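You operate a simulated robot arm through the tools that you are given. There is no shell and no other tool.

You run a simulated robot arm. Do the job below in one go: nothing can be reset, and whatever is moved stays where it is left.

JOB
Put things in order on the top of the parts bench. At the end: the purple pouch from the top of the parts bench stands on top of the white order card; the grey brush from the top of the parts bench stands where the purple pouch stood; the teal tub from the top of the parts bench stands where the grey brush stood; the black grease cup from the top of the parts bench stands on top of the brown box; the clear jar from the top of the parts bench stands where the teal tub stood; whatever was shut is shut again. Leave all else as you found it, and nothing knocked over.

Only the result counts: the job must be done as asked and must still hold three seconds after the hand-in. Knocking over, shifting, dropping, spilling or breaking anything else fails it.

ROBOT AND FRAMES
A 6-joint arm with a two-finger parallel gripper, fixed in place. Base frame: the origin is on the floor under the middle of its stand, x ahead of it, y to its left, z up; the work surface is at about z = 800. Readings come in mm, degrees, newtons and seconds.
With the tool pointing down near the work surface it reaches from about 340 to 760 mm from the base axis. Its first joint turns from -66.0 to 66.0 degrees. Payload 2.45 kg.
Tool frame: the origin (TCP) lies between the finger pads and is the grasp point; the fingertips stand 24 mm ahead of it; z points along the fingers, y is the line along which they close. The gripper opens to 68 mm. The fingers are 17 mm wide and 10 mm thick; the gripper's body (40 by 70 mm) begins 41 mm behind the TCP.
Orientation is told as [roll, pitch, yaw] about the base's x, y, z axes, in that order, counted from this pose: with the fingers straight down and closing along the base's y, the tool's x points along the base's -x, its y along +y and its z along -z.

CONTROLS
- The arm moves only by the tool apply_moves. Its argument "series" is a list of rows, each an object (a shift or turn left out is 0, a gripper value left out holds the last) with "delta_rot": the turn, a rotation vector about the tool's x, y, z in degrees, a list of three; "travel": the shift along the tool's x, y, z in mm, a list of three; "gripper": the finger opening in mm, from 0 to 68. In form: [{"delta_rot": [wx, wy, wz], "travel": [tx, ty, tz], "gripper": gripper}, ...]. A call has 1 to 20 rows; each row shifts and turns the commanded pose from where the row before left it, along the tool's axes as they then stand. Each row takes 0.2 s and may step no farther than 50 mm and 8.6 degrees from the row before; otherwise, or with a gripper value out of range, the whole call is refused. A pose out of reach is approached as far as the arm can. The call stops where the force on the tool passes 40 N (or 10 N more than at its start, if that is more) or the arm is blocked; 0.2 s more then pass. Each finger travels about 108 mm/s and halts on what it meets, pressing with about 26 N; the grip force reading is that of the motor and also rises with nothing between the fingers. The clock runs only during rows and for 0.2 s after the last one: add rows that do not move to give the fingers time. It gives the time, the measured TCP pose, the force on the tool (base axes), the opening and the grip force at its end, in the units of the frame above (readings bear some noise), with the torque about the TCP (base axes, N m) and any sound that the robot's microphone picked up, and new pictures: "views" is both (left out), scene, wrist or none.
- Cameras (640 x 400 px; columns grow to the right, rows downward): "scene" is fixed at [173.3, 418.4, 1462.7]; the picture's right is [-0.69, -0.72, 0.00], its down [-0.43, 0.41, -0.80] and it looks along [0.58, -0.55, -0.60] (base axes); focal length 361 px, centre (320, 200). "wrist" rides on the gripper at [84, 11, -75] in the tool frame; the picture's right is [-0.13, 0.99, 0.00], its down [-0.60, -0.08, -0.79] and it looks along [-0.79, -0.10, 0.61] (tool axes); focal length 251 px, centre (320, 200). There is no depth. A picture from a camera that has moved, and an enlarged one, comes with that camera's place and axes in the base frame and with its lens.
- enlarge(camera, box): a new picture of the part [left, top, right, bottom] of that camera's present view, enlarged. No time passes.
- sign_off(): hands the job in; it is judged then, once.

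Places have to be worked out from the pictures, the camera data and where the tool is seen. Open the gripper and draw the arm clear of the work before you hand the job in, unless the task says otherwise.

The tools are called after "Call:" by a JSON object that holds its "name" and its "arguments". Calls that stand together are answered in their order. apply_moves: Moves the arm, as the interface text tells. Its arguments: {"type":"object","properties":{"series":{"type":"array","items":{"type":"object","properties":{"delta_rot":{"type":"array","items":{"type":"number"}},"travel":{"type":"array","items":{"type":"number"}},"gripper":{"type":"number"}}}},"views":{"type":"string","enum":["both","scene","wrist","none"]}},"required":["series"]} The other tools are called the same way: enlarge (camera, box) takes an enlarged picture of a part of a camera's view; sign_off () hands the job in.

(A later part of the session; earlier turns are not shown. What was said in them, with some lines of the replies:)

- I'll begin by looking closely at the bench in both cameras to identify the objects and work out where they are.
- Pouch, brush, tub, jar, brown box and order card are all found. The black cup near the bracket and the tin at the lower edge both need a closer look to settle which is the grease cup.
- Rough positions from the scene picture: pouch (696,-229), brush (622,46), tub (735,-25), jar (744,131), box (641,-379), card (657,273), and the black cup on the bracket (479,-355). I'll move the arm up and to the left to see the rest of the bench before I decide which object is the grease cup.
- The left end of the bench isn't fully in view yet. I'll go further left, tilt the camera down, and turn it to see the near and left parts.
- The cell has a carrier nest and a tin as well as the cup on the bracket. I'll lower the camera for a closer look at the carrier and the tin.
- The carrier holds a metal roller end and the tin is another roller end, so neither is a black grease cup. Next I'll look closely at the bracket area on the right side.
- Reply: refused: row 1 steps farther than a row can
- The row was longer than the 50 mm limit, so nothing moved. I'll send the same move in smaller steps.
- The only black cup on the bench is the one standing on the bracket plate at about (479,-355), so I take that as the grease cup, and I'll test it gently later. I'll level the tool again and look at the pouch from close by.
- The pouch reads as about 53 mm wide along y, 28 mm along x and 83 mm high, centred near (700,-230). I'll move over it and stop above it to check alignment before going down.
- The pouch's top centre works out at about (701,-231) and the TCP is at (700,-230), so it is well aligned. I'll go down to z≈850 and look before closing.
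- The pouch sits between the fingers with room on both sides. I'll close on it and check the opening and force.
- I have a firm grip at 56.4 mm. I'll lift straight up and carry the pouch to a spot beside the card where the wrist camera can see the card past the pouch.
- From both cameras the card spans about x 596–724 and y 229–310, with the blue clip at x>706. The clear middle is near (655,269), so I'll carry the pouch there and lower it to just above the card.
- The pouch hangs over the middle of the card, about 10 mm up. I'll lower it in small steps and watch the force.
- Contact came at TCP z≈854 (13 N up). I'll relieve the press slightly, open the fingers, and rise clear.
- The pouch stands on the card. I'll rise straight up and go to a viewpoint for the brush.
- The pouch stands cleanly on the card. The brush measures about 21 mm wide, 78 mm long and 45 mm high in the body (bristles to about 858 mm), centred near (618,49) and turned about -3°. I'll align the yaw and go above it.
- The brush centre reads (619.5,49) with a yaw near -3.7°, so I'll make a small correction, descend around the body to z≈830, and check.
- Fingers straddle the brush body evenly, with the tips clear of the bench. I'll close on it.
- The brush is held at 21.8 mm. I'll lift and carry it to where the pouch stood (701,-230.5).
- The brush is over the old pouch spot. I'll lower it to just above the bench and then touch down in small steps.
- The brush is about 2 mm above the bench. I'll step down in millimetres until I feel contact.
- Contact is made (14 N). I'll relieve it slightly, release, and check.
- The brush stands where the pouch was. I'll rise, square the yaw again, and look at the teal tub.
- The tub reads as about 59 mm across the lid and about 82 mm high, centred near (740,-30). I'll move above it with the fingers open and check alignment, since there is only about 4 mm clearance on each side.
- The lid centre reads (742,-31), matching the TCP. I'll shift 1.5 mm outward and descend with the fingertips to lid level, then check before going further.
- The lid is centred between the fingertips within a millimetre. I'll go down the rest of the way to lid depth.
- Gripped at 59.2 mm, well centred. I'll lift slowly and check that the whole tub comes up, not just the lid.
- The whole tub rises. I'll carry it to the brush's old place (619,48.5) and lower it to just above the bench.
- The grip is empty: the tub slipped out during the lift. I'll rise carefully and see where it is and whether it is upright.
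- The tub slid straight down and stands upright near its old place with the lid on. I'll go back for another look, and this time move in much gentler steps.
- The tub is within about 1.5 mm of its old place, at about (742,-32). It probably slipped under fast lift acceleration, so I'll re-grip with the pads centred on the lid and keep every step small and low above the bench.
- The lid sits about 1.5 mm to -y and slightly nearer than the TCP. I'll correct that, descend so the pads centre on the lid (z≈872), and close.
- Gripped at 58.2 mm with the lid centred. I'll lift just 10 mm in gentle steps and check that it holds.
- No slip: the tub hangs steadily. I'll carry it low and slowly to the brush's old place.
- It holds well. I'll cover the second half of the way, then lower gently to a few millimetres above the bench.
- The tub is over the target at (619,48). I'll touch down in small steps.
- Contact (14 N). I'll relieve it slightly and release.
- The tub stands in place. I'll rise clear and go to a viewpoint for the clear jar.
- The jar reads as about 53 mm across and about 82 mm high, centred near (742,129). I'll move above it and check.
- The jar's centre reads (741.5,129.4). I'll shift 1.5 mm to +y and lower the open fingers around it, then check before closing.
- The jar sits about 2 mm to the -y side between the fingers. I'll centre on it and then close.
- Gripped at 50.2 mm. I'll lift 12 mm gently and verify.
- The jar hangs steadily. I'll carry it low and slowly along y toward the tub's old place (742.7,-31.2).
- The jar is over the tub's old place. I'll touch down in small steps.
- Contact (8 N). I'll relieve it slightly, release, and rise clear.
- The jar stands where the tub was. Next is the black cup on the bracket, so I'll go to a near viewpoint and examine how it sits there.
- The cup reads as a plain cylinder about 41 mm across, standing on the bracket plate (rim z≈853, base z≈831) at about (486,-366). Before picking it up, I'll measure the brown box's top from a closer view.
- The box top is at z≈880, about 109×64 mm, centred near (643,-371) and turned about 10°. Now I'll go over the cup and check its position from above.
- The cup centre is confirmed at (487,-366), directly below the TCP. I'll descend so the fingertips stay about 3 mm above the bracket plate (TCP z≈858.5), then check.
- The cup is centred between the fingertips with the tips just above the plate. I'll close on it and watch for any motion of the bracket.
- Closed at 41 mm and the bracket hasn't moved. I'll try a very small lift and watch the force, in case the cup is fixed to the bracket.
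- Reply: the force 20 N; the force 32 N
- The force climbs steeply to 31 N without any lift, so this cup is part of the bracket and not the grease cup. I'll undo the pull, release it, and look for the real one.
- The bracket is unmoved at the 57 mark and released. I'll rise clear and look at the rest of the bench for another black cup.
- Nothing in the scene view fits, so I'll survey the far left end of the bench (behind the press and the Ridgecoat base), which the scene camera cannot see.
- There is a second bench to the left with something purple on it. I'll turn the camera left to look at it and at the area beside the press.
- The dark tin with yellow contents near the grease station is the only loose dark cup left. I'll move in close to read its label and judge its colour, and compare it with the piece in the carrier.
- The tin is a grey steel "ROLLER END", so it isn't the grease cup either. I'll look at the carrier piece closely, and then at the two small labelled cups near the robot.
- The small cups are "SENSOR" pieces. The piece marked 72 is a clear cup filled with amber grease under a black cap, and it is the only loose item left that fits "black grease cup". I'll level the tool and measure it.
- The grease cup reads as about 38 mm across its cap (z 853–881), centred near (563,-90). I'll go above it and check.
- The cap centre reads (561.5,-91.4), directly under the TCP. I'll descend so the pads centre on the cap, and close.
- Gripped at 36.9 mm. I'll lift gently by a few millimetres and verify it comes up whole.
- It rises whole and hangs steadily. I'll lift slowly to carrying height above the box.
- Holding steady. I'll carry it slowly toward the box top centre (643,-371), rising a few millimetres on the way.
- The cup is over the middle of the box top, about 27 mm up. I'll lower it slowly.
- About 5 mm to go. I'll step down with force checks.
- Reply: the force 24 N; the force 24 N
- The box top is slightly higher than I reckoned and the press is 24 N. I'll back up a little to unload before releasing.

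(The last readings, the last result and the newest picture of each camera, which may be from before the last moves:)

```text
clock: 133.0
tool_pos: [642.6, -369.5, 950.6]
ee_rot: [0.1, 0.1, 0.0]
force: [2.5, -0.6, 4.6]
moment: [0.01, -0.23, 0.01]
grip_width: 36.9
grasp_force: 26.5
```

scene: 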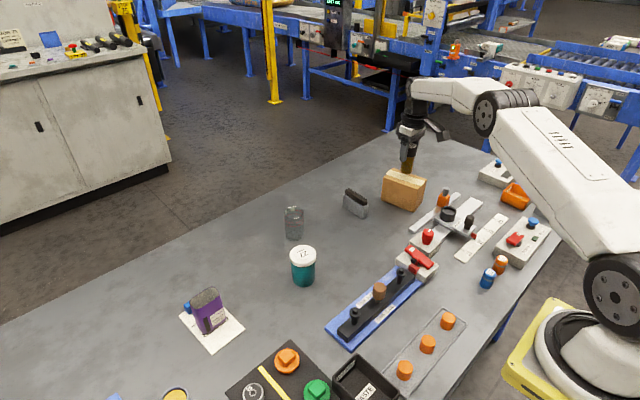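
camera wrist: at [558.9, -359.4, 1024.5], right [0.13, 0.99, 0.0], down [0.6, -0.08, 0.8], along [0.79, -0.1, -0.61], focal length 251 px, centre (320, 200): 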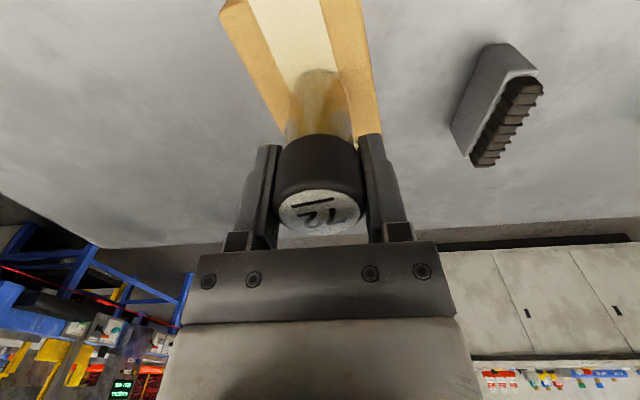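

The load is down to about 5 N, so I'll release now and check the cup stands upright.

Call:
{"name": "apply_moves", "arguments": {"series": [{"gripper": 50}, {"gripper": 68}, {}, {}], "views": "wrist"}}

Call:
{"name": "enlarge", "arguments": {"camera": "scene", "box": [350, 120, 460, 220]}}

```text
clock: 134.0
tool_pos: [641.9, -369.5, 950.6]
ee_rot: [0.0, 0.0, 0.0]
force: [0.9, 0.5, -1.1]
moment: [0.01, -0.03, -0.02]
grip_width: 67.9
grasp_force: 0.0
camera wrist: at [558.5, -359.6, 1025.6], right [0.13, 0.99, 0.0], down [0.6, -0.08, 0.79], along [0.79, -0.1, -0.61], focal length 251 px, centre (320, 200)
```

wrist: 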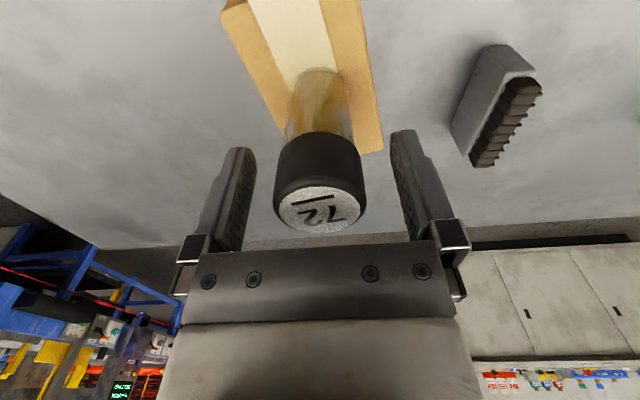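

```text
4.00 times, centred on (405, 170) of scene
camera zoom: at [173.3, 418.4, 1462.7], right [-0.69, -0.72, 0.0], down [-0.43, 0.41, -0.8], along [0.58, -0.55, -0.6], focal length 1445 px, centre (-20, 320)
```

zoom: 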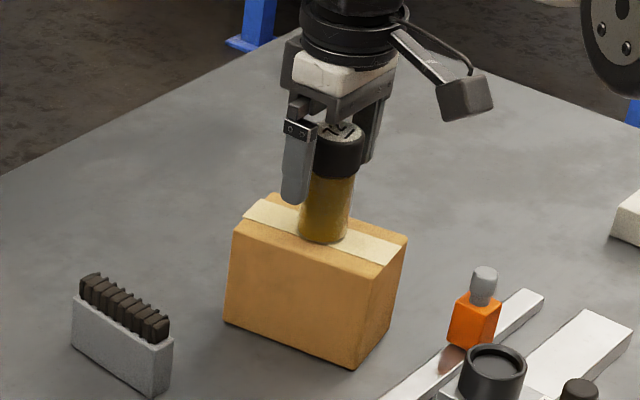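

The cup stands upright on the box. I'll rise straight up and draw the arm back, then inspect everything.

Call:
{"name": "apply_moves", "arguments": {"series": [{"travel": [0, 0, -10]}, {"travel": [0, 0, -20]}, {"travel": [0, 0, -40]}, {"travel": [0, 0, -45]}, {"travel": [0, 0, -45]}, {"travel": [45, 20, 0]}, {"travel": [45, 20, 0]}, {"travel": [45, 20, 0]}, {"travel": [45, 20, 0]}, {"travel": [40, 20, 0]}, {}], "views": "both"}}

Call:
{"name": "enlarge", "arguments": {"camera": "scene", "box": [270, 140, 450, 290]}}

Call:
{"name": "enlarge", "arguments": {"camera": "scene", "box": [150, 250, 290, 370]}}

Call:
{"name": "enlarge", "arguments": {"camera": "scene", "box": [400, 180, 560, 300]}}

```text
clock: 136.4
tool_pos: [420.4, -270.4, 1110.2]
ee_rot: [-0.1, -0.1, 0.0]
force: [-0.1, 0.6, -0.5]
moment: [0.04, -0.07, 0.01]
grip_width: 68.2
grasp_force: 0.2
camera wrist: at [337.5, -260.5, 1185.0], right [0.13, 0.99, 0.0], down [0.6, -0.08, 0.79], along [0.79, -0.1, -0.61], focal length 251 px, centre (320, 200)
```

scene: 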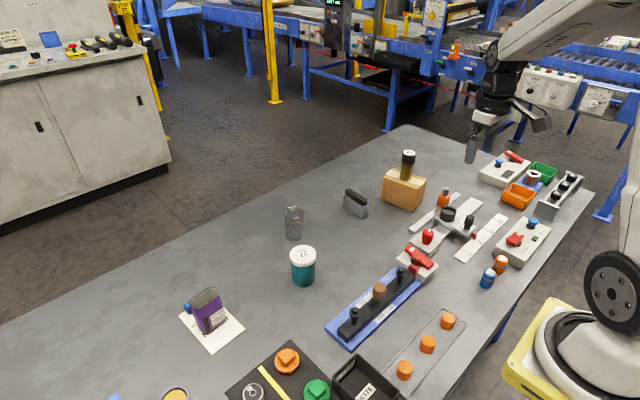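
wrist: 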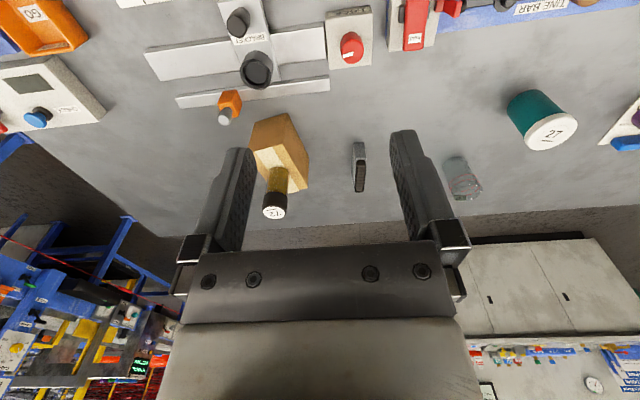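

```text
2.67 times, centred on (360, 215) of scene
camera zoom: at [173.3, 418.4, 1462.7], right [-0.69, -0.72, 0.0], down [-0.43, 0.41, -0.8], along [0.58, -0.55, -0.6], focal length 963 px, centre (213, 160)
```

zoom: 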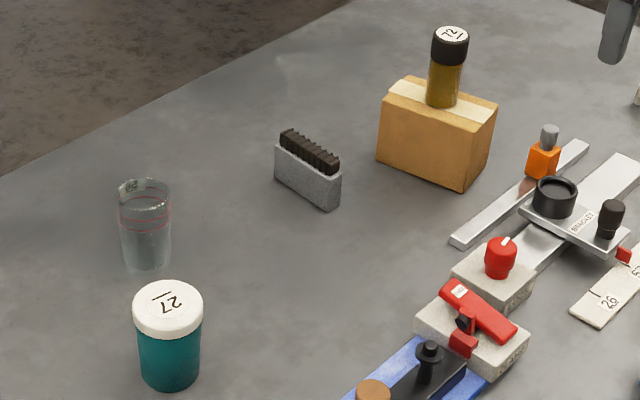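

```text
3.33 times, centred on (220, 310) of scene
camera zoom: at [173.3, 418.4, 1462.7], right [-0.69, -0.72, 0.0], down [-0.43, 0.41, -0.8], along [0.58, -0.55, -0.6], focal length 1204 px, centre (653, -167)
```

zoom: 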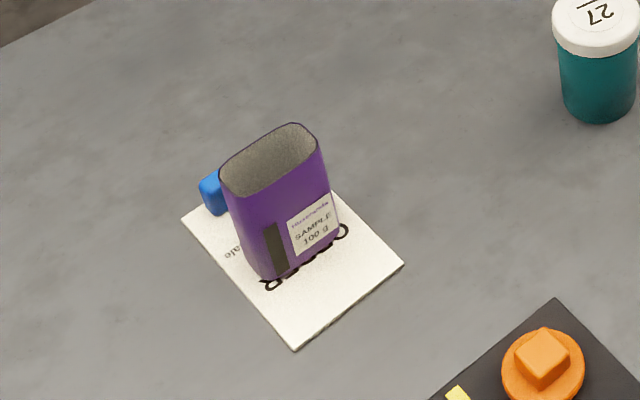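

```text
3.33 times, centred on (480, 240) of scene
camera zoom: at [173.3, 418.4, 1462.7], right [-0.69, -0.72, 0.0], down [-0.43, 0.41, -0.8], along [0.58, -0.55, -0.6], focal length 1204 px, centre (-213, 67)
```

zoom: 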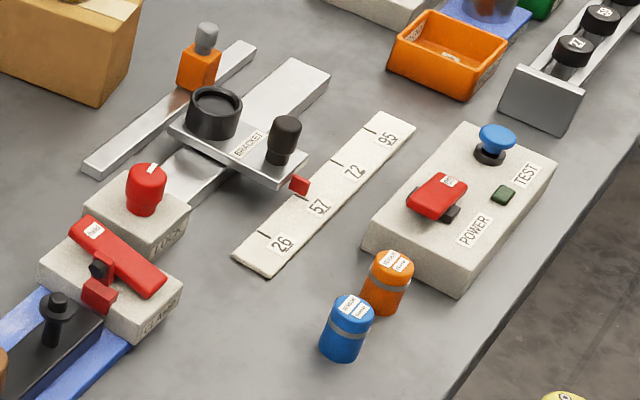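

All five pieces stand as asked. I'll do one last comparison of the bracket and the left end against the first pictures before handing in.

Call:
{"name": "enlarge", "arguments": {"camera": "scene", "box": [420, 180, 500, 250]}}

Call:
{"name": "enlarge", "arguments": {"camera": "scene", "box": [360, 135, 450, 220]}}

Call:
{"name": "enlarge", "arguments": {"camera": "wrist", "box": [230, 90, 490, 240]}}

```text
5.71 times, centred on (460, 215) of scene
camera zoom: at [173.3, 418.4, 1462.7], right [-0.69, -0.72, 0.0], down [-0.43, 0.41, -0.8], along [0.58, -0.55, -0.6], focal length 2064 px, centre (-480, 114)
```

zoom: 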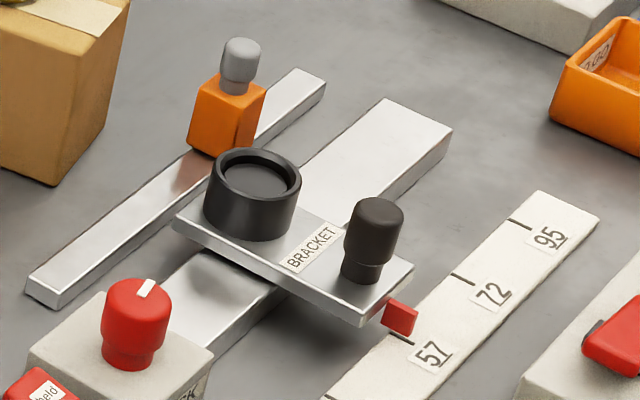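

```text
4.71 times, centred on (405, 178) of scene
camera zoom: at [173.3, 418.4, 1462.7], right [-0.69, -0.72, 0.0], down [-0.43, 0.41, -0.8], along [0.58, -0.55, -0.6], focal length 1700 px, centre (-80, 306)
```

zoom: 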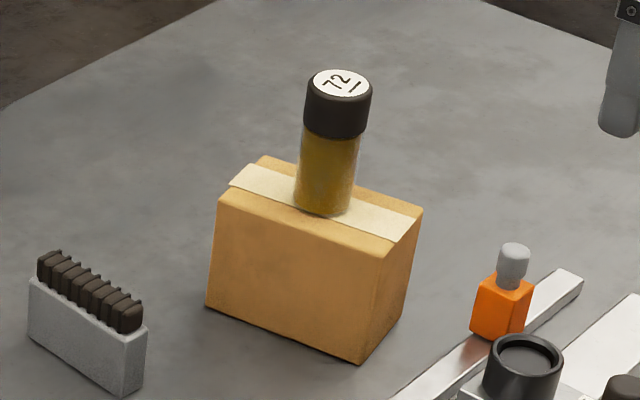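

```text
2.46 times, centred on (360, 165) of wrist
camera zoom: at [337.5, -260.5, 1185.0], right [0.13, 0.99, 0.0], down [0.6, -0.08, 0.79], along [0.79, -0.1, -0.61], focal length 619 px, centre (222, 286)
```

zoom: 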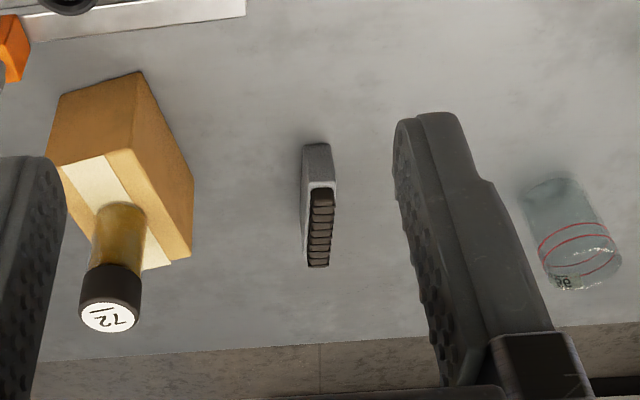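

The bracket is exactly where it was, the grease cup stands centred on the box, and the brush, jar, tub and pouch all stand upright in their places. The gripper is open and clear, so I hand the job in.

Call:
{"name": "sign_off", "arguments": {}}

```text
The job is handed in.
```

I handed the job in with all five pieces standing upright in their new places. One of them rests on a judgement about which object was meant.

| Piece | Now stands |
|---|---|
| Purple pouch | on the white order card, clear of the blue clip |
| Grey brush | where the pouch stood |
| Teal tub | where the brush stood |
| Clear jar | where the tub stood |
| Black grease cup | centred on top of the brown box |

- **Which cup:** nothing on the bench is labelled as a grease cup. I took it to be the black-capped cup of amber grease marked 72, as the only loose piece that fitted. If another object was meant, that part of the job is wrong.
- **Bracket cup:** I first tried the black cup on the bracket. It would not lift and turned out to be fixed, so I let it go. The bracket looks unchanged at its 57 mark.
- **Tub slip:** the tub slid out of the grip on my first lift and dropped a short way. It landed upright within a few millimetres of its place, with its lid on, and I moved it again slowly.
- **Shut things:** I opened nothing, and the tub and the grease cup still have their lids on.
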